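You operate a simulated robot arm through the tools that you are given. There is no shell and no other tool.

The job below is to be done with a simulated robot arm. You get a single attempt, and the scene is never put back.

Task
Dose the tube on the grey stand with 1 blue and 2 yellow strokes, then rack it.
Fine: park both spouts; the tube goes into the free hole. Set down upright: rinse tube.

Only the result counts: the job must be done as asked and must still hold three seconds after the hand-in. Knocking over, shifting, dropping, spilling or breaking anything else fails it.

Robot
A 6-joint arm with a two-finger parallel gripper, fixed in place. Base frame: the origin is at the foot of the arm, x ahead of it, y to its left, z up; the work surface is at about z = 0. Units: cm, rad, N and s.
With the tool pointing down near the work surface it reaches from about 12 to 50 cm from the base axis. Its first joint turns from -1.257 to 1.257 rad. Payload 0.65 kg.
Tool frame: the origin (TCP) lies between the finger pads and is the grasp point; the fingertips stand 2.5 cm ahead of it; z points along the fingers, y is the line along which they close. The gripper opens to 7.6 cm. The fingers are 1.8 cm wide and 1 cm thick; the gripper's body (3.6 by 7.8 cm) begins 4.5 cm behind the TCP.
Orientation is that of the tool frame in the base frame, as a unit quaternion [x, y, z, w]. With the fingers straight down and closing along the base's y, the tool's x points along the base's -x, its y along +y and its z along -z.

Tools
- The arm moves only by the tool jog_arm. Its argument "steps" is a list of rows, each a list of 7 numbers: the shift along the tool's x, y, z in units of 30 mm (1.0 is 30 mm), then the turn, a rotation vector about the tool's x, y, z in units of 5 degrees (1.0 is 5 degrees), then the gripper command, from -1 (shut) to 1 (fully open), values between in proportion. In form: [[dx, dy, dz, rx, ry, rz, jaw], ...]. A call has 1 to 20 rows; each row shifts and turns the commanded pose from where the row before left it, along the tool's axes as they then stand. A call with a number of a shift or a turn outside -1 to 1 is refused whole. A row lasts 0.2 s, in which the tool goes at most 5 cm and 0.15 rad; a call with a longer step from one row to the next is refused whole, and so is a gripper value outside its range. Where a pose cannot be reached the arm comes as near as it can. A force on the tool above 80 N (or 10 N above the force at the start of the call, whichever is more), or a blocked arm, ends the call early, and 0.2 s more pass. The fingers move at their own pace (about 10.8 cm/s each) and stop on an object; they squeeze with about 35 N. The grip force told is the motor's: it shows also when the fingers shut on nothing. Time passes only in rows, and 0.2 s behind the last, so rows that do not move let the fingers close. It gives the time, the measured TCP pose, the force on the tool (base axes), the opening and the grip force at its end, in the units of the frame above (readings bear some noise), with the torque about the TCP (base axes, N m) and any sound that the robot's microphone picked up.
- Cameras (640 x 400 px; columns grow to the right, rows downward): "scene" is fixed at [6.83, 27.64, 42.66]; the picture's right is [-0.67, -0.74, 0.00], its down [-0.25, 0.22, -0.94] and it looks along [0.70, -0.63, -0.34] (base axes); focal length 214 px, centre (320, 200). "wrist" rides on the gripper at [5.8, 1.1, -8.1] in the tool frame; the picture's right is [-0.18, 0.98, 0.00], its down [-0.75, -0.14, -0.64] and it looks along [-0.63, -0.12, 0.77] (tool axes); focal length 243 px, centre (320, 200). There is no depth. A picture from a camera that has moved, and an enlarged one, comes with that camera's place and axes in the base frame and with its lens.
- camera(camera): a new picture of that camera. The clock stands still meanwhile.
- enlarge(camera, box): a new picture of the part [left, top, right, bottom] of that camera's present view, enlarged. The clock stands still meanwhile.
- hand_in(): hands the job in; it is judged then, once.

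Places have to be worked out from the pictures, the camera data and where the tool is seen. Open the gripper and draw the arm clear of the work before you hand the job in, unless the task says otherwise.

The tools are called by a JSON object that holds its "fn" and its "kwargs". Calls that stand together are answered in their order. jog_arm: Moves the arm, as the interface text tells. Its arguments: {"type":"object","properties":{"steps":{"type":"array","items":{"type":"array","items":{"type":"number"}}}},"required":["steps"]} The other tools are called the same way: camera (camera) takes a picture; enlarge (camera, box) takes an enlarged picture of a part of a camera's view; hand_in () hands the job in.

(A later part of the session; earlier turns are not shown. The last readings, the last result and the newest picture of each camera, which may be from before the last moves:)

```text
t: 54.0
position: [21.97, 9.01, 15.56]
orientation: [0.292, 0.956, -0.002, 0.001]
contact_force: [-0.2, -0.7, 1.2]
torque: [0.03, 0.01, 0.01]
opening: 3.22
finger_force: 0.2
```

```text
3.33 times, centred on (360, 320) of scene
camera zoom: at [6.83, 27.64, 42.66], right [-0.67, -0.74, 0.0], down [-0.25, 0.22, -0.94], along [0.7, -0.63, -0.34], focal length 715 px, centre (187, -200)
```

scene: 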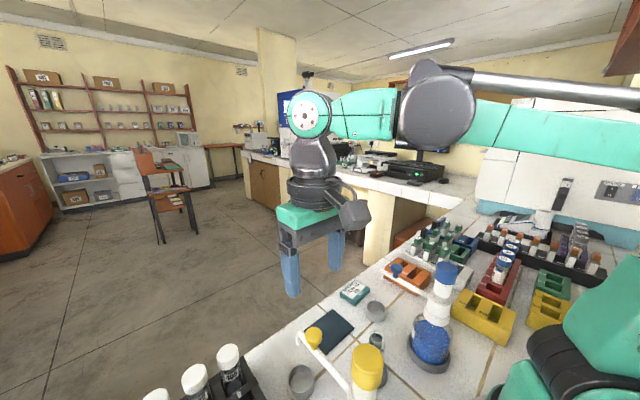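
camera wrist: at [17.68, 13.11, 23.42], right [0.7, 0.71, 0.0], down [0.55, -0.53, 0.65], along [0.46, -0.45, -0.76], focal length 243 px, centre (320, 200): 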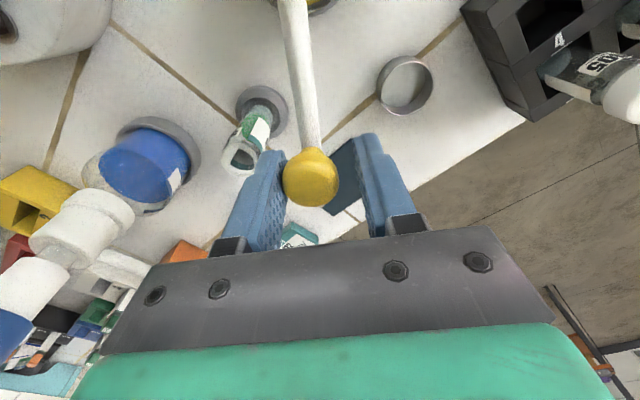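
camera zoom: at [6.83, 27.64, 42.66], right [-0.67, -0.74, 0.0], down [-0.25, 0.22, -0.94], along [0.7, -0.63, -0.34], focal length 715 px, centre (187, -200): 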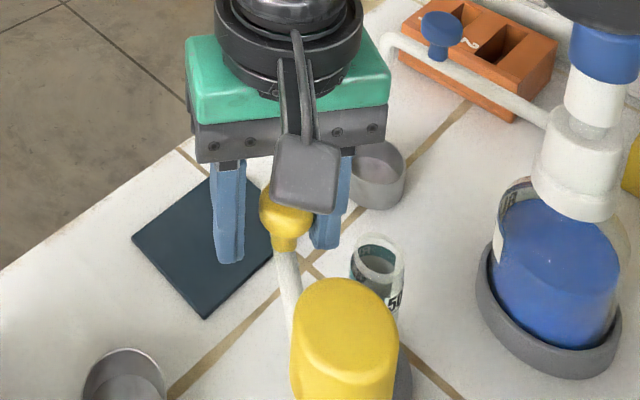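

The tube now holds green liquid, so blue and yellow are both in. I'll continue swinging yellow back 35° to park.

{"fn": "jog_arm", "kwargs": {"steps": [[0.011, 0.253, 0, 0, 0, -1, -0.16], [0.011, 0.253, 0, 0, 0, -1, -0.16], [0.011, 0.253, 0, 0, 0, -1, -0.16], [0.011, 0.253, 0, 0, 0, -1, -0.16], [0.011, 0.253, 0, 0, 0, -1, -0.16], [0.011, 0.253, 0, 0, 0, -1, -0.16], [0.011, 0.253, 0, 0, 0, -1, -0.16], [0, 0, 0, 0, 0, 0, -0.16]]}}

{"fn": "camera", "kwargs": {"camera": "wrist"}}

{"fn": "enlarge", "kwargs": {"camera": "scene", "box": [260, 260, 420, 380]}}

```text
t: 55.8
position: [23.47, 13.97, 15.74]
orientation: [-0.01, 1.0, -0.002, 0.0]
contact_force: [1.0, -0.4, -0.1]
torque: [-0.03, 0.01, -0.02]
opening: 3.18
finger_force: 0.0
```

```text
taken
camera wrist: at [17.59, 14.98, 23.57], right [0.17, 0.99, 0.0], down [0.76, -0.12, 0.64], along [0.63, -0.11, -0.77], focal length 243 px, centre (320, 200)
```

wrist: 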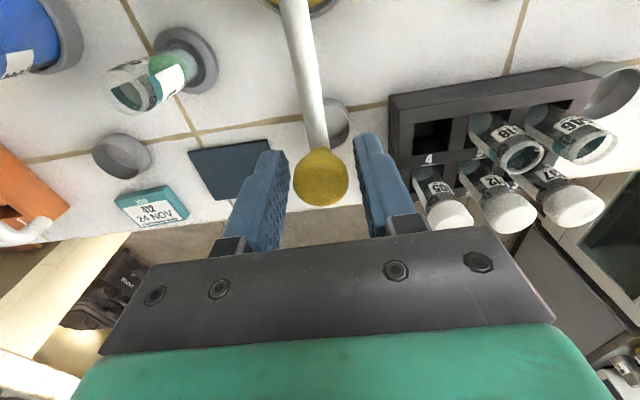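

```text
3.33 times, centred on (340, 320) of scene
camera zoom: at [6.83, 27.64, 42.66], right [-0.67, -0.74, 0.0], down [-0.25, 0.22, -0.94], along [0.7, -0.63, -0.34], focal length 715 px, centre (253, -200)
```

zoom: 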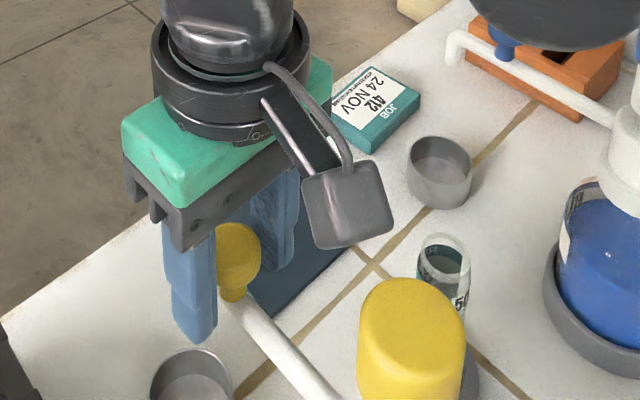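

The yellow spout is back at its initial place within a pixel or two. I'll open, rise and move aside toward the tube at a safe height, then compare with the initial image.

{"fn": "jog_arm", "kwargs": {"steps": [[0, 0, 0, 0, 0, 0, 0.2], [0, 0, 0, 0, 0, 0, 0.5], [0, 0, -0.4, 0, 0, 0, 0.5], [0, 0, -0.6, 0, 0, 0, 0.5], [0, 0, -0.9, 0, 0, 0, 0.5], [0, 0, -0.9, 0, 0, 0, 0.5], [0, 0, -0.9, 0, 0, 0, 0.5], [0, 0, 0, 0, 0, 0, 0.5]]}}

{"fn": "enlarge", "kwargs": {"camera": "scene", "box": [260, 260, 420, 380]}}

{"fn": "enlarge", "kwargs": {"camera": "scene", "box": [120, 280, 440, 400]}}

{"fn": "camera", "kwargs": {"camera": "wrist"}}

```text
t: 57.6
position: [23.56, 14.09, 26.54]
orientation: [-0.009, 1.0, -0.003, 0.0]
contact_force: [-0.3, -0.5, -0.7]
torque: [0.02, 0.03, -0.01]
opening: 5.7
finger_force: 0.1
```

```text
3.33 times, centred on (340, 320) of scene
camera zoom: at [6.83, 27.64, 42.66], right [-0.67, -0.74, 0.0], down [-0.25, 0.22, -0.94], along [0.7, -0.63, -0.34], focal length 715 px, centre (253, -200)
```

zoom: 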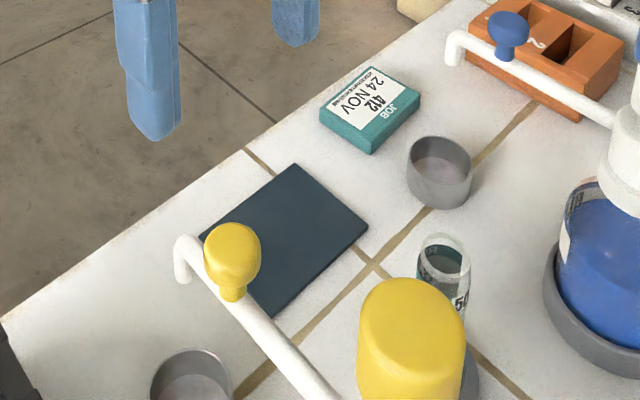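

```text
2.00 times, centred on (280, 340) of scene
camera zoom: at [6.83, 27.64, 42.66], right [-0.67, -0.74, 0.0], down [-0.25, 0.22, -0.94], along [0.7, -0.63, -0.34], focal length 429 px, centre (400, -80)
```

zoom: 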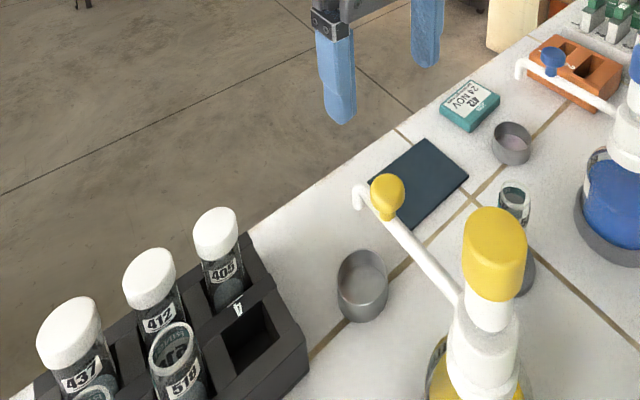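

```text
taken
camera wrist: at [17.62, 15.05, 34.62], right [0.17, 0.99, 0.0], down [0.76, -0.12, 0.64], along [0.63, -0.11, -0.77], focal length 243 px, centre (320, 200)
```

wrist: 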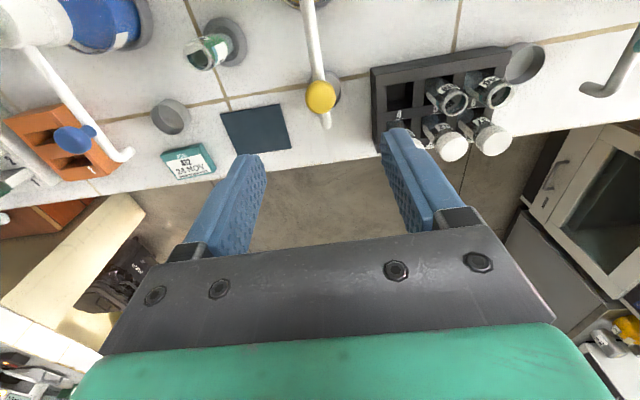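

Both spouts match their initial positions. Now I'll zoom on the rack and tube to plan the pick and place.

{"fn": "enlarge", "kwargs": {"camera": "wrist", "box": [350, 30, 550, 170]}}

{"fn": "enlarge", "kwargs": {"camera": "wrist", "box": [170, 0, 270, 80]}}

{"fn": "enlarge", "kwargs": {"camera": "scene", "box": [120, 330, 320, 400]}}

```text
2.86 times, centred on (450, 100) of wrist
camera zoom: at [17.62, 15.05, 34.62], right [0.17, 0.99, 0.0], down [0.76, -0.12, 0.64], along [0.63, -0.11, -0.77], focal length 693 px, centre (-51, 486)
```

zoom: 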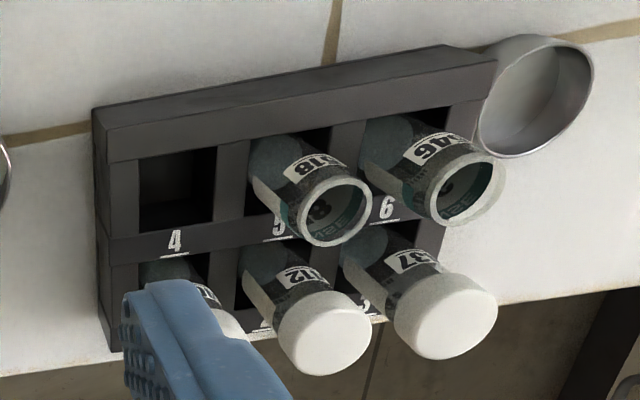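

```text
5.00 times, centred on (220, 40) of wrist
camera zoom: at [17.62, 15.05, 34.62], right [0.17, 0.99, 0.0], down [0.76, -0.12, 0.64], along [0.63, -0.11, -0.77], focal length 1213 px, centre (820, 1000)
```

zoom: 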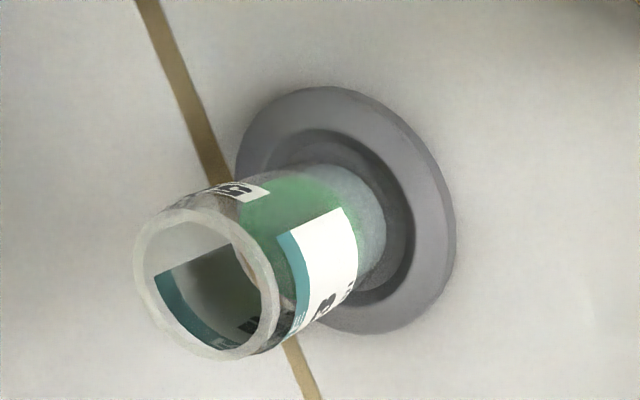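

```text
3.20 times, centred on (220, 365) of scene
camera zoom: at [6.83, 27.64, 42.66], right [-0.67, -0.74, 0.0], down [-0.25, 0.22, -0.94], along [0.7, -0.63, -0.34], focal length 686 px, centre (640, -328)
```

zoom: 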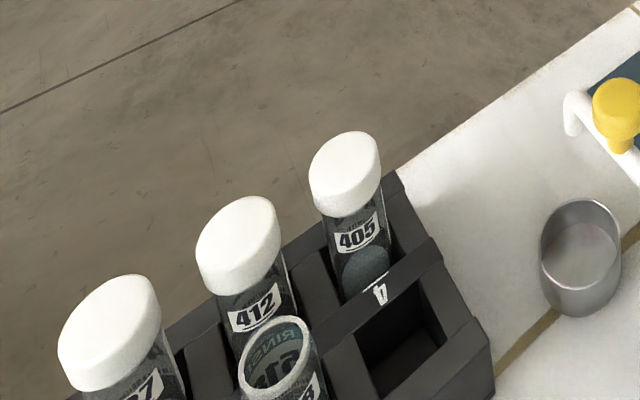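

Hole 4 is about 3.1 cm square and centred near (28.2, 22.75), with the rack top at z≈4.4. The tube is about 2.5 cm wide with its top at about 8.9. I'll use a diagonal (45° yaw) grip so the fingers clear tubes 518 and 405, and move above the stand tube at z≈26 with that yaw.

{"fn": "jog_arm", "kwargs": {"steps": [[0.313, -0.918, 0, 0, 0, 0, 0.5], [0.313, -0.918, 0, 0, 0, 0, 0.5], [0.313, -0.918, 0, 0, 0, 0, 0.5], [0.313, -0.918, 0, 0, 0, 0, 0.5], [0, 0, 0, 0, 0, -1, 0.5], [0, 0, 0, 0, 0, -1, 0.5], [0, 0, 0, 0, 0, -1, 0.5], [0, 0, 0, 0, 0, -1, 0.5], [0, 0, 0, 0, 0, -1, 0.5], [0, 0, 0, 0, 0, -1, 0.5], [0, 0, 0, 0, 0, -1, 0.5], [0, 0, 0, 0, 0, -1, 0.5], [0, 0, 0, 0, 0, -0.8, 0.5], [0, 0, 0, 0, 0, 0, 0.5]]}}

{"fn": "camera", "kwargs": {"camera": "wrist"}}

{"fn": "enlarge", "kwargs": {"camera": "scene", "box": [300, 220, 460, 360]}}

```text
t: 60.6
position: [19.89, 3.02, 26.71]
orientation: [-0.383, 0.924, -0.002, -0.001]
contact_force: [0.0, 0.1, -0.6]
torque: [0.0, 0.0, 0.03]
opening: 5.7
finger_force: 0.0
```

```text
taken
camera wrist: at [15.05, -0.35, 34.65], right [-0.57, 0.82, 0.0], down [0.63, 0.44, 0.64], along [0.53, 0.36, -0.77], focal length 243 px, centre (320, 200)
```

wrist: 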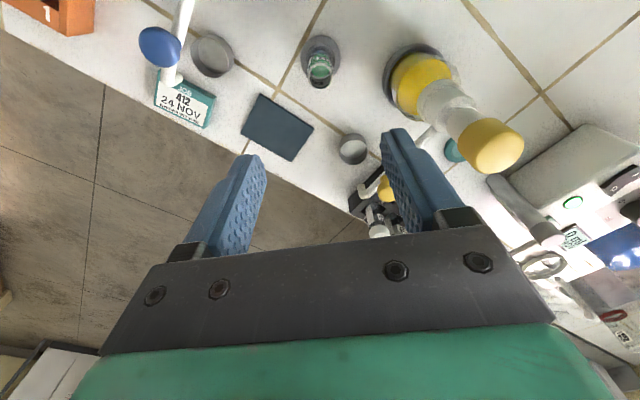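

```text
2.86 times, centred on (380, 290) of scene
camera zoom: at [6.83, 27.64, 42.66], right [-0.67, -0.74, 0.0], down [-0.25, 0.22, -0.94], along [0.7, -0.63, -0.34], focal length 613 px, centre (149, -57)
```

zoom: 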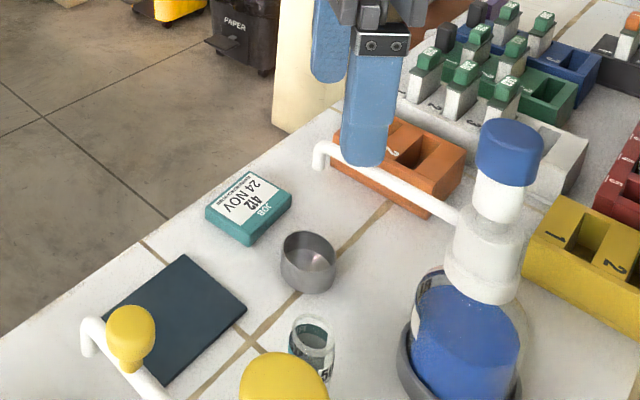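

The tube mouth looks close to the tool axis. I'll zoom in to measure the offset precisely.

{"fn": "enlarge", "kwargs": {"camera": "wrist", "box": [280, 30, 360, 100]}}

```text
5.71 times, centred on (320, 65) of wrist
camera zoom: at [15.05, -0.35, 34.65], right [-0.57, 0.82, 0.0], down [0.63, 0.44, 0.64], along [0.53, 0.36, -0.77], focal length 1386 px, centre (320, 971)
```

zoom: 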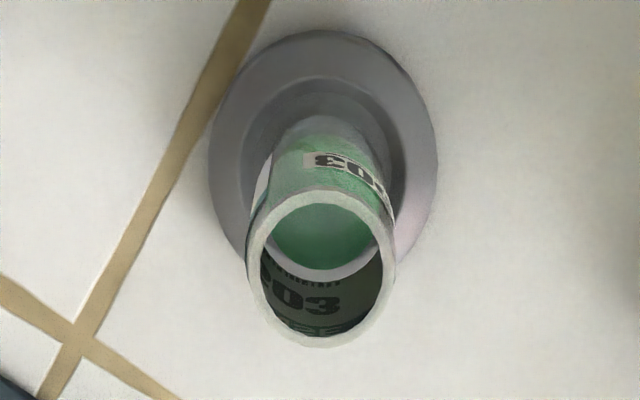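

Lateral alignment is near zero and radial alignment is within about 0.3 cm. I'll descend to z≈12 (tips just above the mouth) and re-check.

{"fn": "jog_arm", "kwargs": {"steps": [[0, 0, 0.7, 0, 0, 0, 0.5], [0, 0, 0.9, 0, 0, 0, 0.5], [0, 0, 0.9, 0, 0, 0, 0.5], [0, 0, 0.9, 0, 0, 0, 0.5], [0, 0, 0.9, 0, 0, 0, 0.5], [0, 0, 0.5, 0, 0, 0, 0.5], [0, 0, 0, 0, 0, 0, 0.5]]}}

{"fn": "camera", "kwargs": {"camera": "wrist"}}

{"fn": "enlarge", "kwargs": {"camera": "scene", "box": [320, 250, 460, 370]}}

```text
t: 62.2
position: [19.9, 2.89, 12.5]
orientation: [-0.383, 0.924, -0.002, -0.001]
contact_force: [0.0, 0.5, -1.0]
torque: [-0.03, -0.01, -0.04]
opening: 5.71
finger_force: 0.2
```

```text
taken
camera wrist: at [14.98, -0.45, 20.44], right [-0.56, 0.83, 0.0], down [0.63, 0.44, 0.64], along [0.53, 0.36, -0.77], focal length 243 px, centre (320, 200)
```

wrist: 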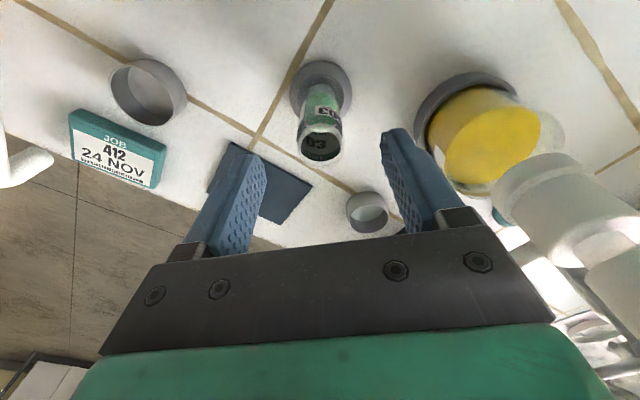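

```text
3.33 times, centred on (390, 310) of scene
camera zoom: at [6.83, 27.64, 42.66], right [-0.67, -0.74, 0.0], down [-0.25, 0.22, -0.94], along [0.7, -0.63, -0.34], focal length 715 px, centre (87, -167)
```

zoom: 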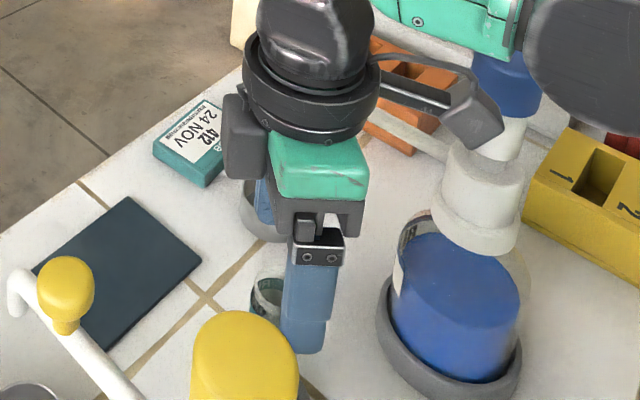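

The tube mouth is centred between the fingers. I'll descend to z≈7.8 and close on the tube.

{"fn": "jog_arm", "kwargs": {"steps": [[0, 0, 0.4, 0, 0, 0, 0.5], [0, 0, 0.4, 0, 0, 0, 0.5], [0, 0, 0.4, 0, 0, 0, 0.5], [0, 0, 0.36, 0, 0, 0, 0.5], [0, 0, 0, 0, 0, 0, 0.5]]}}

{"fn": "camera", "kwargs": {"camera": "wrist"}}

{"fn": "enlarge", "kwargs": {"camera": "scene", "box": [320, 250, 460, 370]}}

```text
t: 63.4
position: [19.77, 2.88, 7.75]
orientation: [-0.383, 0.924, -0.002, -0.001]
contact_force: [-0.1, -0.7, -0.3]
torque: [-0.03, 0.01, 0.0]
opening: 5.71
finger_force: 0.0
```

```text
taken
camera wrist: at [14.94, -0.41, 15.64], right [-0.56, 0.83, 0.0], down [0.63, 0.44, 0.64], along [0.53, 0.36, -0.77], focal length 243 px, centre (320, 200)
```

wrist: 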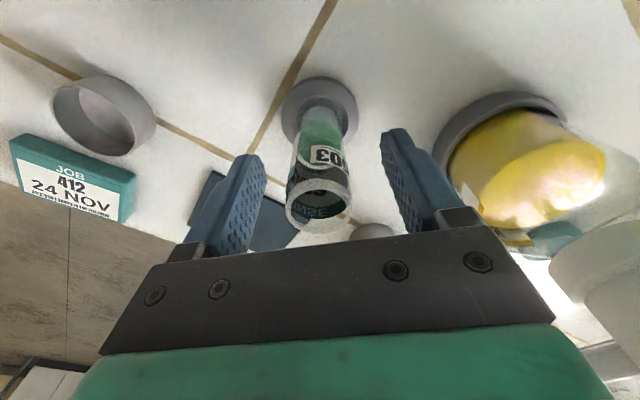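

```text
3.33 times, centred on (390, 310) of scene
camera zoom: at [6.83, 27.64, 42.66], right [-0.67, -0.74, 0.0], down [-0.25, 0.22, -0.94], along [0.7, -0.63, -0.34], focal length 715 px, centre (87, -167)
```

zoom: 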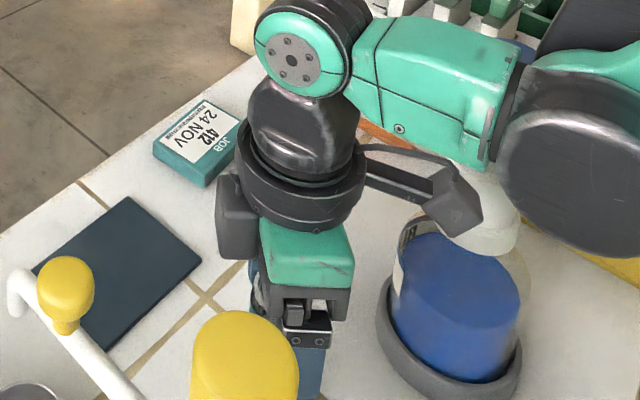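

The tube is centred between the pads with no contact. I'll close the gripper on it.

{"fn": "jog_arm", "kwargs": {"steps": [[0, 0, 0, 0, 0, 0, 0.2], [0, 0, 0, 0, 0, 0, -0.1], [0, 0, 0, 0, 0, 0, -0.3], [0, 0, 0, 0, 0, 0, -0.5], [0, 0, 0, 0, 0, 0, -1], [0, 0, 0, 0, 0, 0, -1]]}}

{"fn": "camera", "kwargs": {"camera": "wrist"}}

```text
t: 64.8
position: [19.77, 3.01, 7.69]
orientation: [-0.383, 0.924, -0.003, 0.0]
contact_force: [-0.5, 0.9, 0.3]
torque: [0.02, 0.02, 0.02]
opening: 2.4
finger_force: 34.6
```

```text
taken
camera wrist: at [14.94, -0.41, 15.65], right [-0.56, 0.83, 0.0], down [0.63, 0.44, 0.64], along [0.53, 0.36, -0.77], focal length 243 px, centre (320, 200)
```

wrist: 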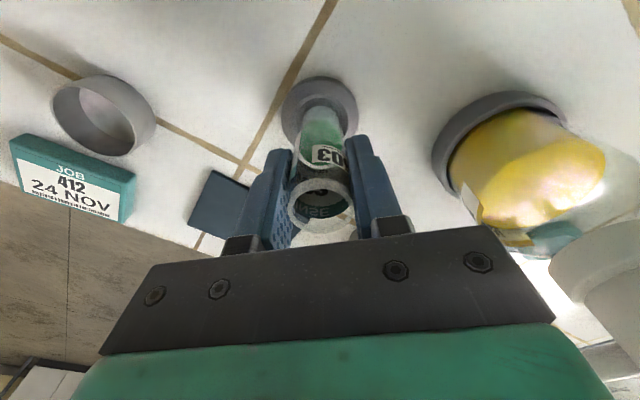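

Gripped at a 2.4 cm opening with 35 N. I'll lift a little, gently, and check that the tube comes along.

{"fn": "jog_arm", "kwargs": {"steps": [[0, 0, -0.1, 0, 0, 0, -1], [0, 0, -0.15, 0, 0, 0, -1], [0, 0, -0.2, 0, 0, 0, -1], [0, 0, -0.2, 0, 0, 0, -1], [0, 0, -0.2, 0, 0, 0, -1], [0, 0, -0.15, 0, 0, 0, -1]]}}

{"fn": "camera", "kwargs": {"camera": "wrist"}}

{"fn": "enlarge", "kwargs": {"camera": "scene", "box": [320, 250, 460, 370]}}

```text
t: 66.2
position: [19.95, 2.84, 10.83]
orientation: [-0.383, 0.924, -0.003, -0.001]
contact_force: [0.6, -0.2, -0.5]
torque: [-0.02, -0.02, -0.01]
opening: 2.44
finger_force: 34.8
```

```text
taken
camera wrist: at [15.01, -0.45, 18.66], right [-0.56, 0.83, 0.0], down [0.63, 0.44, 0.64], along [0.53, 0.36, -0.77], focal length 243 px, centre (320, 200)
```

wrist: 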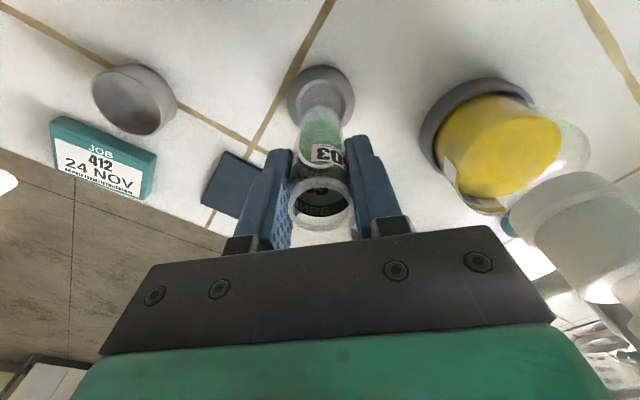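

```text
3.33 times, centred on (390, 310) of scene
camera zoom: at [6.83, 27.64, 42.66], right [-0.67, -0.74, 0.0], down [-0.25, 0.22, -0.94], along [0.7, -0.63, -0.34], focal length 715 px, centre (87, -167)
```

zoom: 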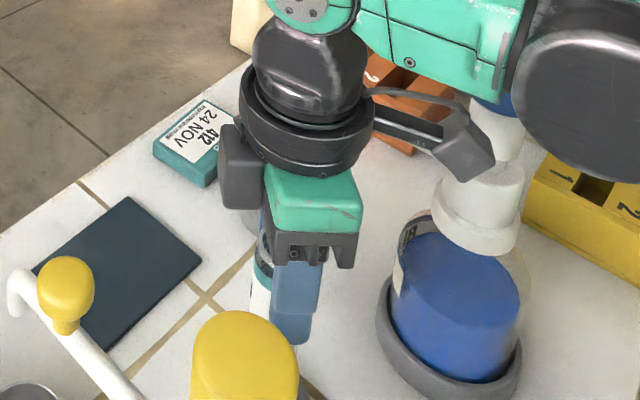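

The tube is lifting with the gripper. I'll continue smoothly up to z≈26 so the tube bottom clears the spouts.

{"fn": "jog_arm", "kwargs": {"steps": [[0, 0, -0.15, 0, 0, 0, -1], [0, 0, -0.25, 0, 0, 0, -1], [0, 0, -0.4, 0, 0, 0, -1], [0, 0, -0.4, 0, 0, 0, -1], [0, 0, -0.4, 0, 0, 0, -1], [0, 0, -0.4, 0, 0, 0, -1], [0, 0, -0.4, 0, 0, 0, -1], [0, 0, -0.4, 0, 0, 0, -1], [0, 0, -0.4, 0, 0, 0, -1], [0, 0, -0.4, 0, 0, 0, -1], [0, 0, -0.4, 0, 0, 0, -1], [0, 0, -0.4, 0, 0, 0, -1], [0, 0, -0.3, 0, 0, 0, -1], [0, 0, -0.2, 0, 0, 0, -1], [0, 0, -0.1, 0, 0, 0, -1]]}}

{"fn": "camera", "kwargs": {"camera": "scene"}}

```text
t: 69.4
position: [19.94, 2.98, 25.65]
orientation: [-0.383, 0.924, -0.002, -0.002]
contact_force: [0.1, 1.6, -0.8]
torque: [0.0, -0.01, -0.02]
opening: 2.47
finger_force: 34.7
```

```text
taken
```

scene: 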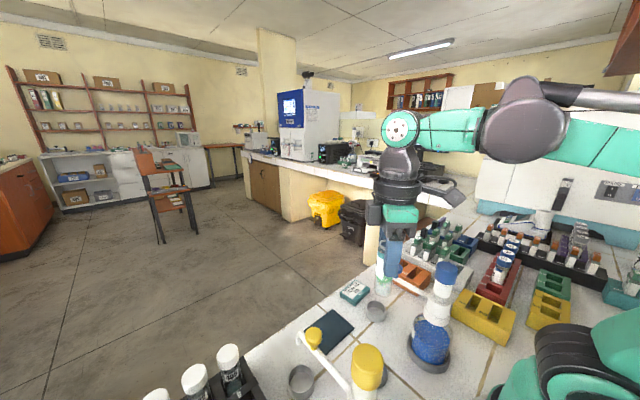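

I'll carry the tube over the yellow spout, with its bottom at about z≈18.7, to above hole 4, with gentle acceleration.

{"fn": "jog_arm", "kwargs": {"steps": [[-0.144, 0.059, 0, 0, 0, 0, -1], [-0.287, 0.118, 0, 0, 0, 0, -1], [-0.479, 0.197, 0, 0, 0, 0, -1], [-0.479, 0.197, 0, 0, 0, 0, -1], [-0.479, 0.197, 0, 0, 0, 0, -1], [-0.479, 0.197, 0, 0, 0, 0, -1], [-0.479, 0.197, 0, 0, 0, 0, -1], [-0.479, 0.197, 0, 0, 0, 0, -1], [-0.479, 0.197, 0, 0, 0, 0, -1], [-0.479, 0.197, 0, 0, 0, 0, -1], [-0.479, 0.197, 0, 0, 0, 0, -1], [-0.479, 0.197, 0, 0, 0, 0, -1], [-0.479, 0.197, 0, 0, 0, 0, -1], [-0.479, 0.197, 0, 0, 0, 0, -1], [-0.287, 0.118, 0, 0, 0, 0, -1], [-0.144, 0.059, 0, 0, 0, 0, -1], [0, 0, 0, 0, 0, 0, -1]]}}

{"fn": "camera", "kwargs": {"camera": "wrist"}}

{"fn": "camera", "kwargs": {"camera": "scene"}}

{"fn": "enlarge", "kwargs": {"camera": "wrist", "box": [240, 20, 400, 160]}}

```text
t: 73.0
position: [28.12, 22.82, 25.68]
orientation: [-0.382, 0.924, -0.002, -0.001]
contact_force: [0.3, 0.4, -0.3]
torque: [-0.01, 0.01, -0.03]
opening: 2.43
finger_force: 34.7
```

```text
taken
camera wrist: at [23.22, 19.43, 33.67], right [-0.56, 0.83, 0.0], down [0.63, 0.44, 0.64], along [0.53, 0.36, -0.77], focal length 243 px, centre (320, 200)
```

wrist: 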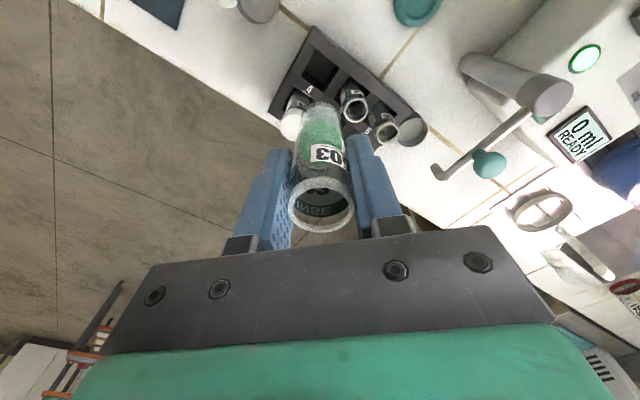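

```text
taken
```

scene: 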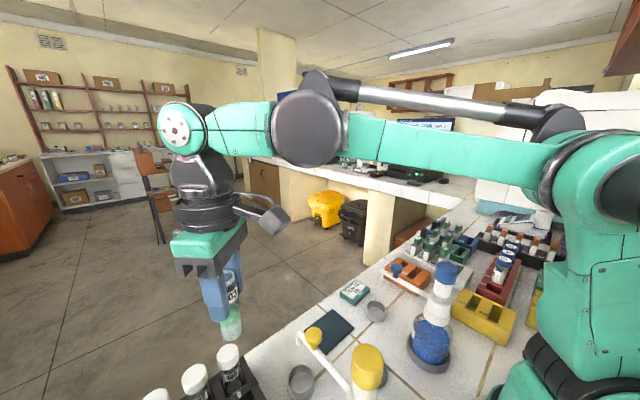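

```text
2.86 times, centred on (320, 90) of wrist
camera zoom: at [23.22, 19.43, 33.67], right [-0.56, 0.83, 0.0], down [0.63, 0.44, 0.64], along [0.53, 0.36, -0.77], focal length 693 px, centre (320, 514)
```

zoom: 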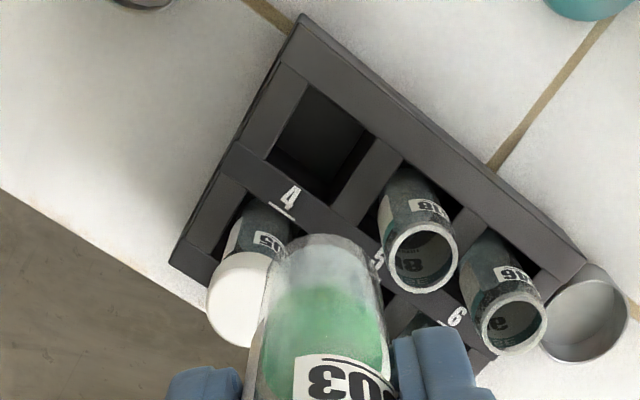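

The hole appears almost under the tool axis. I'll zoom in to measure the hole corners.

{"fn": "enlarge", "kwargs": {"camera": "wrist", "box": [290, 30, 350, 80]}}

{"fn": "enlarge", "kwargs": {"camera": "scene", "box": [180, 260, 300, 400]}}

```text
8.00 times, centred on (320, 55) of wrist
camera zoom: at [23.22, 19.43, 33.67], right [-0.56, 0.83, 0.0], down [0.63, 0.44, 0.64], along [0.53, 0.36, -0.77], focal length 1941 px, centre (320, 1360)
```

zoom: 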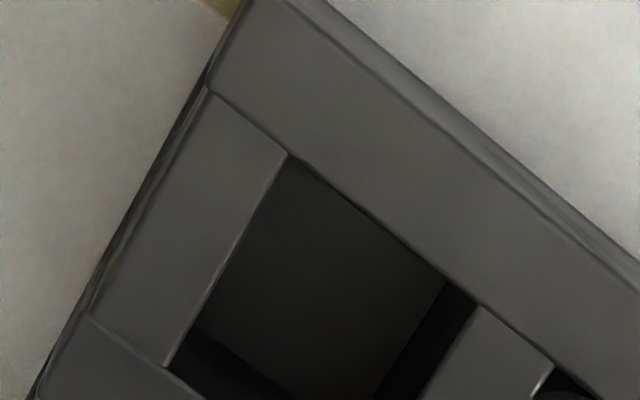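

```text
2.86 times, centred on (240, 330) of scene
camera zoom: at [6.83, 27.65, 42.66], right [-0.67, -0.74, 0.0], down [-0.25, 0.22, -0.94], along [0.7, -0.63, -0.34], focal length 613 px, centre (549, -171)
```

zoom: 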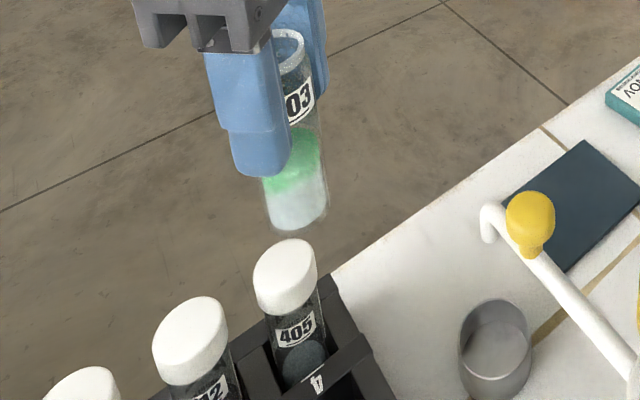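

The hole centre is about 0.2 cm further out than the tube axis. I'll correct that and descend to TCP z≈13, with the tube bottom about 1.5 cm above the rack, then re-check.

{"fn": "jog_arm", "kwargs": {"steps": [[-0.07, -0.04, 0.1, 0, 0, 0, -1], [0, 0, 0.25, 0, 0, 0, -1], [0, 0, 0.4, 0, 0, 0, -1], [0, 0, 0.4, 0, 0, 0, -1], [0, 0, 0.4, 0, 0, 0, -1], [0, 0, 0.4, 0, 0, 0, -1], [0, 0, 0.4, 0, 0, 0, -1], [0, 0, 0.4, 0, 0, 0, -1], [0, 0, 0.4, 0, 0, 0, -1], [0, 0, 0.4, 0, 0, 0, -1], [0, 0, 0.3, 0, 0, 0, -1], [0, 0, 0.2, 0, 0, 0, -1], [0, 0, 0.15, 0, 0, 0, -1], [0, 0, 0, 0, 0, 0, -1]]}}

{"fn": "camera", "kwargs": {"camera": "wrist"}}

{"fn": "enlarge", "kwargs": {"camera": "wrist", "box": [240, 20, 400, 160]}}

{"fn": "enlarge", "kwargs": {"camera": "scene", "box": [160, 260, 340, 400]}}

```text
t: 76.0
position: [28.54, 22.83, 12.94]
orientation: [-0.383, 0.924, -0.003, -0.001]
contact_force: [0.8, 0.8, -1.1]
torque: [-0.05, -0.03, 0.0]
opening: 2.43
finger_force: 35.0
```

```text
taken
camera wrist: at [23.57, 19.43, 20.85], right [-0.56, 0.83, 0.0], down [0.63, 0.44, 0.64], along [0.53, 0.36, -0.77], focal length 243 px, centre (320, 200)
```

wrist: 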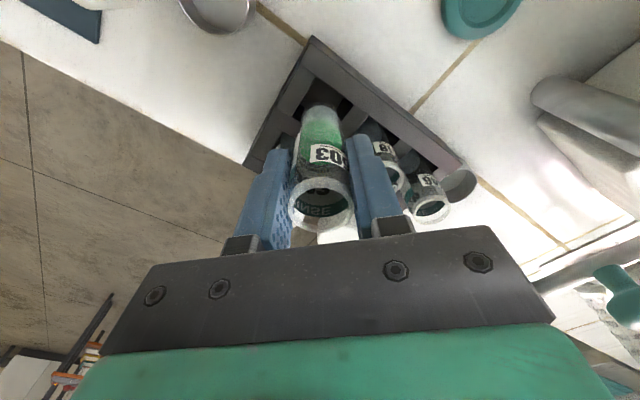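

```text
2.86 times, centred on (320, 90) of wrist
camera zoom: at [23.57, 19.43, 20.85], right [-0.56, 0.83, 0.0], down [0.63, 0.44, 0.64], along [0.53, 0.36, -0.77], focal length 693 px, centre (320, 514)
```

zoom: 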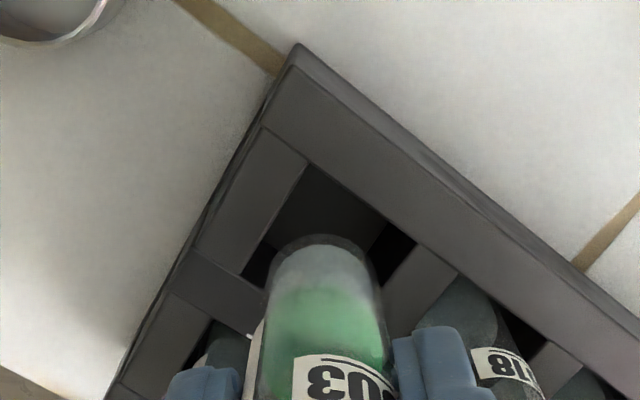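

```text
2.86 times, centred on (250, 330) of scene
camera zoom: at [6.83, 27.64, 42.66], right [-0.67, -0.74, 0.0], down [-0.25, 0.22, -0.94], along [0.7, -0.63, -0.34], focal length 613 px, centre (520, -171)
```

zoom: 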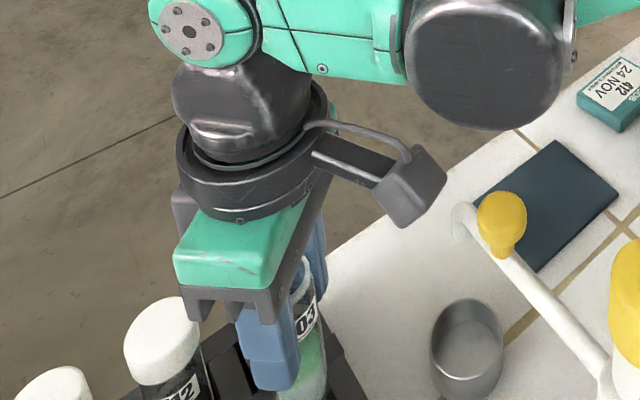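

The tube bottom is about 1.6 cm above the rack and within 0.15 cm of the hole centre. I'll apply a small correction and lower slowly, watching force.

{"fn": "jog_arm", "kwargs": {"steps": [[0.02, 0.047, 0.05, 0, 0, 0, -1], [0, 0, 0.15, 0, 0, 0, -1], [0, 0, 0.2, 0, 0, 0, -1], [0, 0, 0.2, 0, 0, 0, -1], [0, 0, 0.15, 0, 0, 0, -1], [0, 0, 0, 0, 0, 0, -1]]}}

{"fn": "enlarge", "kwargs": {"camera": "wrist", "box": [240, 40, 400, 180]}}

{"fn": "enlarge", "kwargs": {"camera": "scene", "box": [160, 280, 340, 400]}}

```text
t: 77.4
position: [28.25, 22.87, 10.64]
orientation: [-0.383, 0.924, -0.002, 0.0]
contact_force: [0.0, -0.6, -0.7]
torque: [0.0, -0.03, -0.01]
opening: 2.45
finger_force: 35.0
```

```text
2.86 times, centred on (320, 110) of wrist
camera zoom: at [23.42, 19.5, 18.58], right [-0.56, 0.83, 0.0], down [0.63, 0.44, 0.64], along [0.53, 0.36, -0.77], focal length 693 px, centre (320, 457)
```

zoom: 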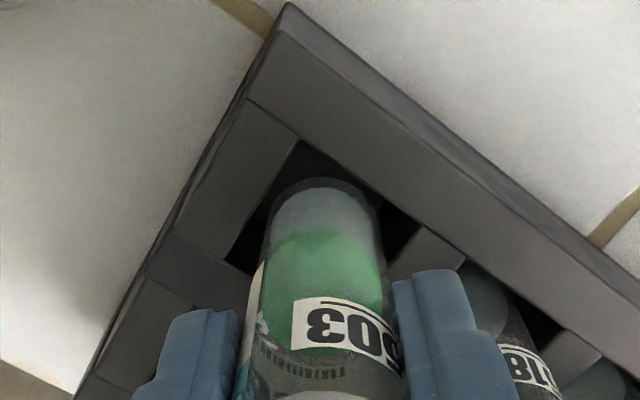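

```text
3.33 times, centred on (250, 340) of scene
camera zoom: at [6.83, 27.64, 42.66], right [-0.67, -0.74, 0.0], down [-0.25, 0.22, -0.94], along [0.7, -0.63, -0.34], focal length 715 px, centre (553, -267)
```

zoom: 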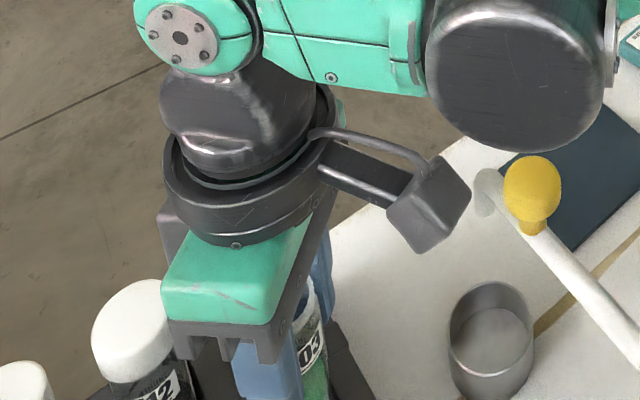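

The tube is entering the hole with no contact force, and the wrist camera keeps about 1.4 cm clear of the yellow knob. I'll lower further in small steps.

{"fn": "jog_arm", "kwargs": {"steps": [[0, 0, 0.15, 0, 0, 0, -1], [0, 0, 0.2, 0, 0, 0, -1], [0, 0, 0.2, 0, 0, 0, -1], [0, 0, 0.15, 0, 0, 0, -1], [0, 0, 0, 0, 0, 0, -1]]}}

{"fn": "enlarge", "kwargs": {"camera": "wrist", "box": [240, 60, 400, 200]}}

{"fn": "enlarge", "kwargs": {"camera": "scene", "box": [160, 280, 340, 400]}}

```text
t: 78.6
position: [28.23, 22.83, 8.54]
orientation: [-0.383, 0.924, -0.003, -0.001]
contact_force: [0.9, -0.4, -0.4]
torque: [-0.03, -0.02, -0.02]
opening: 2.43
finger_force: 35.1
```

```text
2.86 times, centred on (320, 130) of wrist
camera zoom: at [23.35, 19.56, 16.45], right [-0.56, 0.83, 0.0], down [0.63, 0.44, 0.64], along [0.53, 0.36, -0.77], focal length 693 px, centre (320, 400)
```

zoom: 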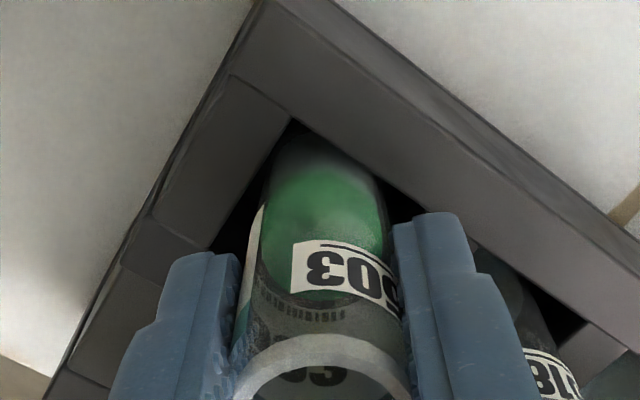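

```text
3.33 times, centred on (250, 340) of scene
camera zoom: at [6.83, 27.64, 42.66], right [-0.67, -0.74, 0.0], down [-0.25, 0.22, -0.94], along [0.7, -0.63, -0.34], focal length 715 px, centre (553, -267)
```

zoom: 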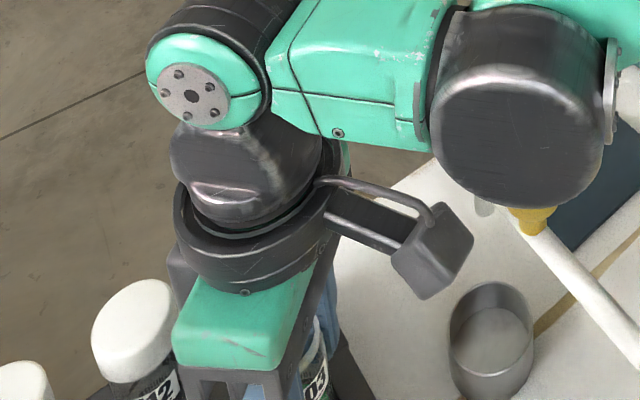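

The elbow is getting low near the yellow pump. I'll check the full scene and the yellow head clearance before going further.

{"fn": "camera", "kwargs": {"camera": "scene"}}

{"fn": "enlarge", "kwargs": {"camera": "scene", "box": [270, 260, 430, 400]}}

{"fn": "camera", "kwargs": {"camera": "wrist"}}

```text
taken
```

scene: 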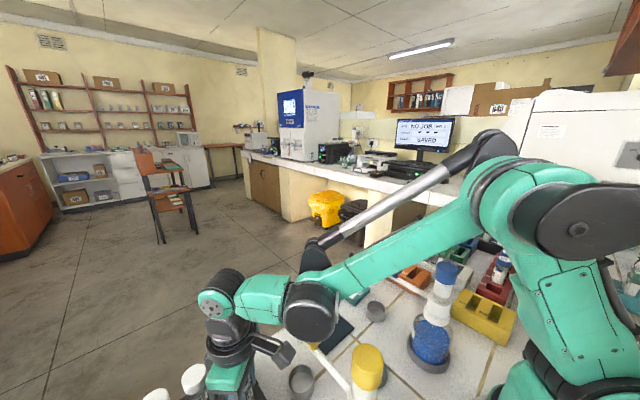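

```text
2.86 times, centred on (350, 330) of scene
camera zoom: at [6.83, 27.64, 42.66], right [-0.67, -0.74, 0.0], down [-0.25, 0.22, -0.94], along [0.7, -0.63, -0.34], focal length 613 px, centre (234, -171)
```

zoom: 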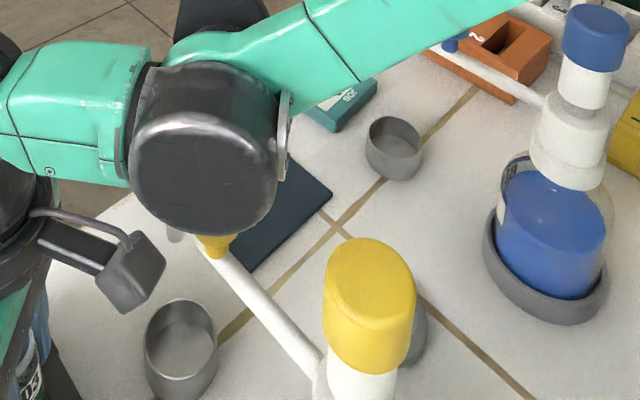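

```text
taken
camera wrist: at [23.35, 19.56, 16.45], right [-0.56, 0.83, 0.0], down [0.63, 0.44, 0.64], along [0.53, 0.36, -0.77], focal length 243 px, centre (320, 200)
```

wrist: 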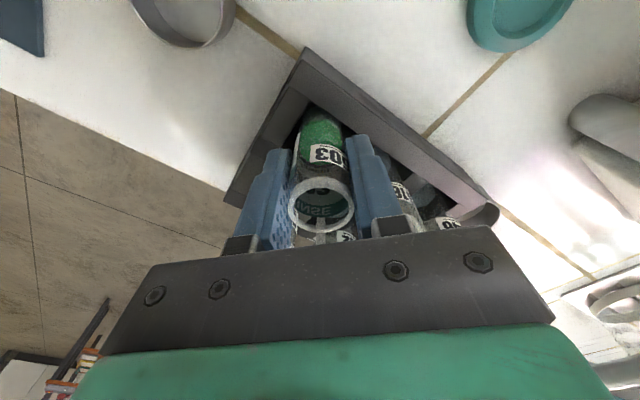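

The upper arm is about 7 cm above the yellow head and the elbow is several cm above the knob, so there's room. I'll lower the last bit in 1.5 mm steps, watching for floor contact.

{"fn": "jog_arm", "kwargs": {"steps": [[0, 0, 0.05, 0, 0, 0, -1], [0, 0, 0.05, 0, 0, 0, -1], [0, 0, 0.05, 0, 0, 0, -1], [0, 0, 0, 0, 0, 0, -1]]}}

```text
t: 79.6
position: [28.2, 22.82, 8.08]
orientation: [-0.382, 0.924, -0.002, -0.001]
contact_force: [0.3, 0.1, -5.3]
torque: [-0.01, -0.08, -0.01]
opening: 2.42
finger_force: 34.6
```

The force reads −5.3 N in z, which is unusual for a push. I'll wait one row and re-read it with a picture.

{"fn": "jog_arm", "kwargs": {"steps": [[0, 0, 0, 0, 0, 0, -1], [0, 0, 0, 0, 0, 0, -1]]}}

{"fn": "enlarge", "kwargs": {"camera": "wrist", "box": [240, 80, 400, 250]}}

```text
t: 80.2
position: [28.23, 22.88, 8.11]
orientation: [-0.383, 0.924, -0.003, -0.001]
contact_force: [0.1, -0.5, -4.7]
torque: [-0.01, -0.06, 0.01]
opening: 2.46
finger_force: 35.0
```

```text
2.35 times, centred on (320, 165) of wrist
camera zoom: at [23.35, 19.54, 16.06], right [-0.56, 0.83, 0.0], down [0.63, 0.44, 0.64], along [0.53, 0.36, -0.77], focal length 571 px, centre (320, 282)
```

zoom: 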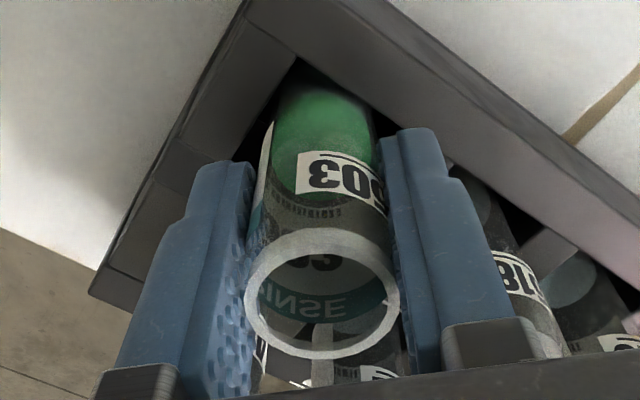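

A steady −4.7 N through the tube axis is odd. I'll raise 1 mm and re-read to understand the contact.

{"fn": "jog_arm", "kwargs": {"steps": [[0, 0, -0.04, 0, 0, 0, -1], [0, 0, 0, 0, 0, 0, -1]]}}

{"fn": "enlarge", "kwargs": {"camera": "scene", "box": [140, 300, 340, 400]}}

```text
t: 80.8
position: [28.16, 22.94, 8.23]
orientation: [-0.383, 0.924, -0.002, -0.001]
contact_force: [0.7, -0.6, -3.6]
torque: [0.0, -0.06, 0.02]
opening: 2.44
finger_force: 35.0
```

```text
3.20 times, centred on (240, 350) of scene
camera zoom: at [6.83, 27.65, 42.66], right [-0.67, -0.74, 0.0], down [-0.25, 0.22, -0.94], along [0.7, -0.63, -0.34], focal length 686 px, centre (576, -280)
```

zoom: 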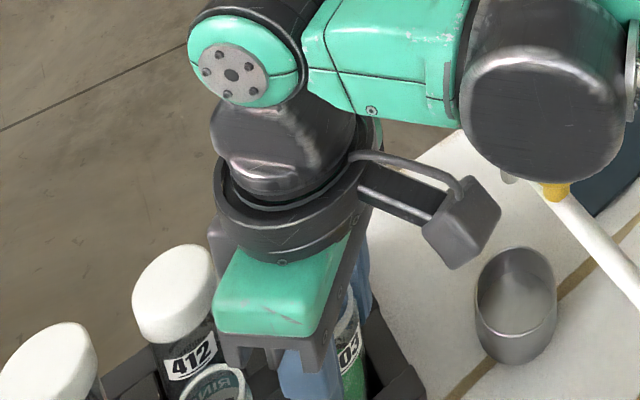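

Lowering makes the force more negative and the tube has not slipped in the grip. I'll raise 3 mm more to see whether the force returns to zero, and look around the gripper for contact.

{"fn": "jog_arm", "kwargs": {"steps": [[0, 0, -0.05, 0, 0, 0, -1], [0, 0, -0.05, 0, 0, 0, -1], [0, 0, 0, 0, 0, 0, -1]]}}

{"fn": "camera", "kwargs": {"camera": "wrist"}}

{"fn": "enlarge", "kwargs": {"camera": "scene", "box": [140, 260, 340, 400]}}

```text
t: 81.6
position: [28.13, 22.8, 8.53]
orientation: [-0.383, 0.924, -0.003, -0.001]
contact_force: [0.8, 0.4, -1.1]
torque: [0.01, -0.06, -0.01]
opening: 2.44
finger_force: 35.2
```

```text
taken
camera wrist: at [23.31, 19.54, 16.48], right [-0.56, 0.83, 0.0], down [0.63, 0.44, 0.64], along [0.53, 0.36, -0.77], focal length 243 px, centre (320, 200)
```

wrist: 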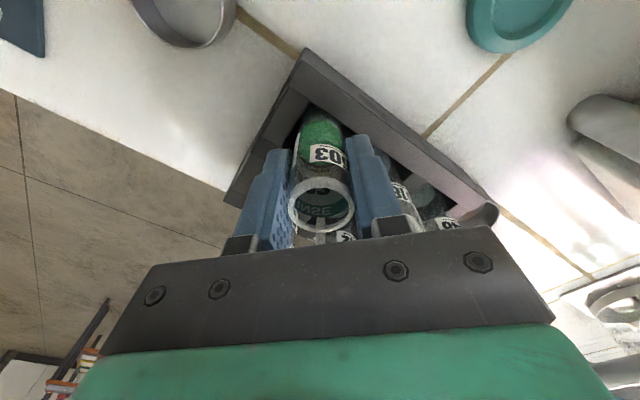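

```text
2.86 times, centred on (240, 330) of scene
camera zoom: at [6.83, 27.64, 42.66], right [-0.67, -0.74, 0.0], down [-0.25, 0.22, -0.94], along [0.7, -0.63, -0.34], focal length 613 px, centre (549, -171)
```

zoom: 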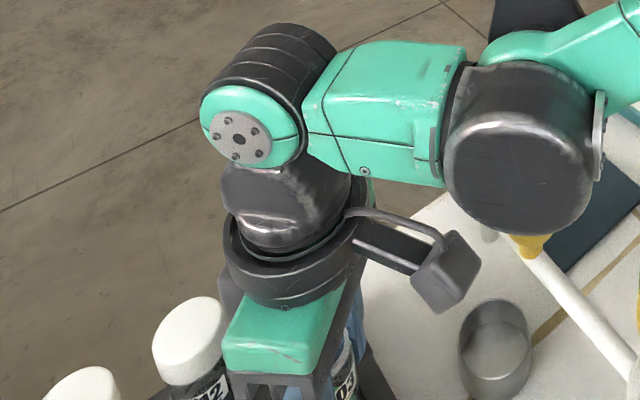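

The force is back near −1 N at z=8.53, so some soft contact begins around 8.45. I'll zoom in on the wrist/camera bracket and around the gripper to find it.

{"fn": "enlarge", "kwargs": {"camera": "scene", "box": [230, 290, 350, 370]}}

{"fn": "enlarge", "kwargs": {"camera": "scene", "box": [180, 350, 290, 400]}}

{"fn": "enlarge", "kwargs": {"camera": "wrist", "box": [210, 90, 450, 260]}}

```text
5.00 times, centred on (290, 330) of scene
camera zoom: at [6.83, 27.64, 42.66], right [-0.67, -0.74, 0.0], down [-0.25, 0.22, -0.94], along [0.7, -0.63, -0.34], focal length 1072 px, centre (470, -450)
```

zoom: 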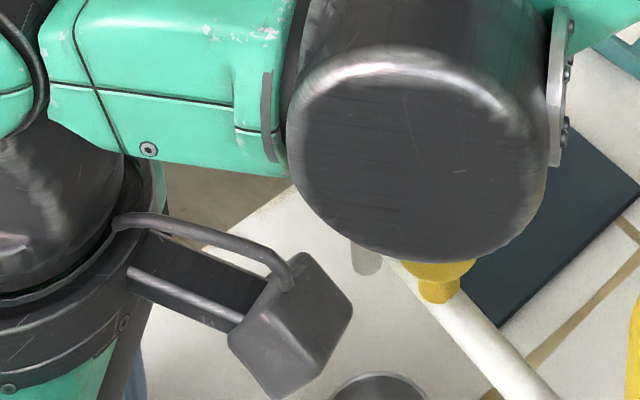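

```text
5.82 times, centred on (235, 375) of scene
camera zoom: at [6.83, 27.64, 42.66], right [-0.67, -0.74, 0.0], down [-0.25, 0.22, -0.94], along [0.7, -0.63, -0.34], focal length 1248 px, centre (814, -818)
```

zoom: 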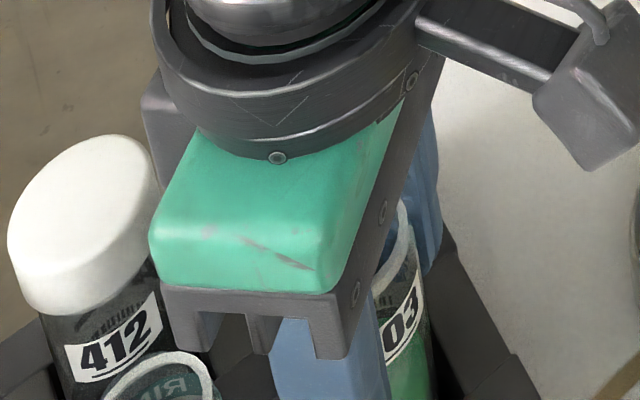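

```text
2.35 times, centred on (330, 175) of wrist
camera zoom: at [23.31, 19.54, 16.48], right [-0.56, 0.83, 0.0], down [0.63, 0.44, 0.64], along [0.53, 0.36, -0.77], focal length 571 px, centre (296, 259)
```

zoom: 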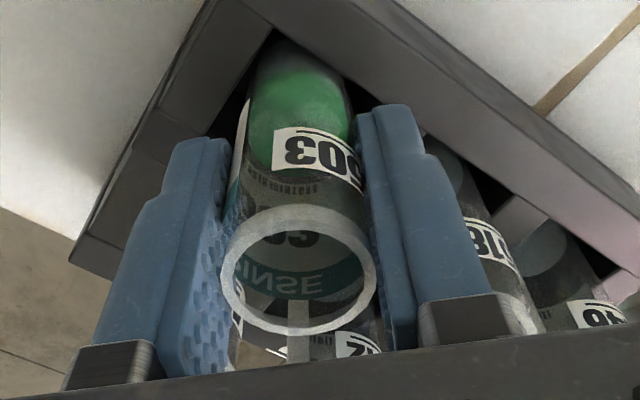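

I see no collision on the camera bracket; the tube is inside hole 4 and upright. I'll lower again in small steps, reading the force each time to see the trend.

{"fn": "jog_arm", "kwargs": {"steps": [[0, 0, 0.07, 0, 0, 0, -1], [0, 0, 0.07, 0, 0, 0, -1], [0, 0, 0, 0, 0, 0, -1]]}}

```text
t: 82.4
position: [28.37, 22.9, 8.22]
orientation: [-0.383, 0.924, -0.003, -0.001]
contact_force: [-0.3, 0.3, -3.7]
torque: [0.01, -0.02, -0.03]
opening: 2.41
finger_force: 35.3
```

The force is small, steady and along the tube axis, with no arm deflection or slip. I'll continue down in small steps.

{"fn": "jog_arm", "kwargs": {"steps": [[0, 0, 0.05, 0, 0, 0, -1], [0, 0, 0.04, 0, 0, 0, -1], [0, 0, 0, 0, 0, 0, -1]]}}

{"fn": "enlarge", "kwargs": {"camera": "wrist", "box": [210, 90, 450, 260]}}

```text
t: 83.2
position: [28.3, 22.97, 7.89]
orientation: [-0.383, 0.924, -0.002, -0.001]
contact_force: [1.0, 0.0, -4.3]
torque: [0.01, 0.05, -0.01]
opening: 2.46
finger_force: 35.4
```

```text
2.35 times, centred on (330, 175) of wrist
camera zoom: at [23.41, 19.55, 15.81], right [-0.56, 0.83, 0.0], down [0.63, 0.44, 0.64], along [0.53, 0.36, -0.77], focal length 571 px, centre (296, 259)
```

zoom: 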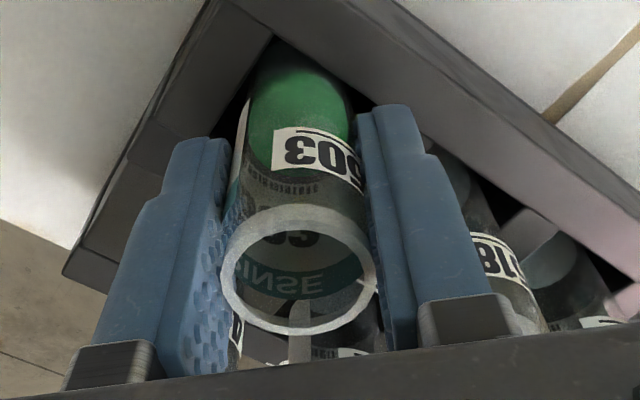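

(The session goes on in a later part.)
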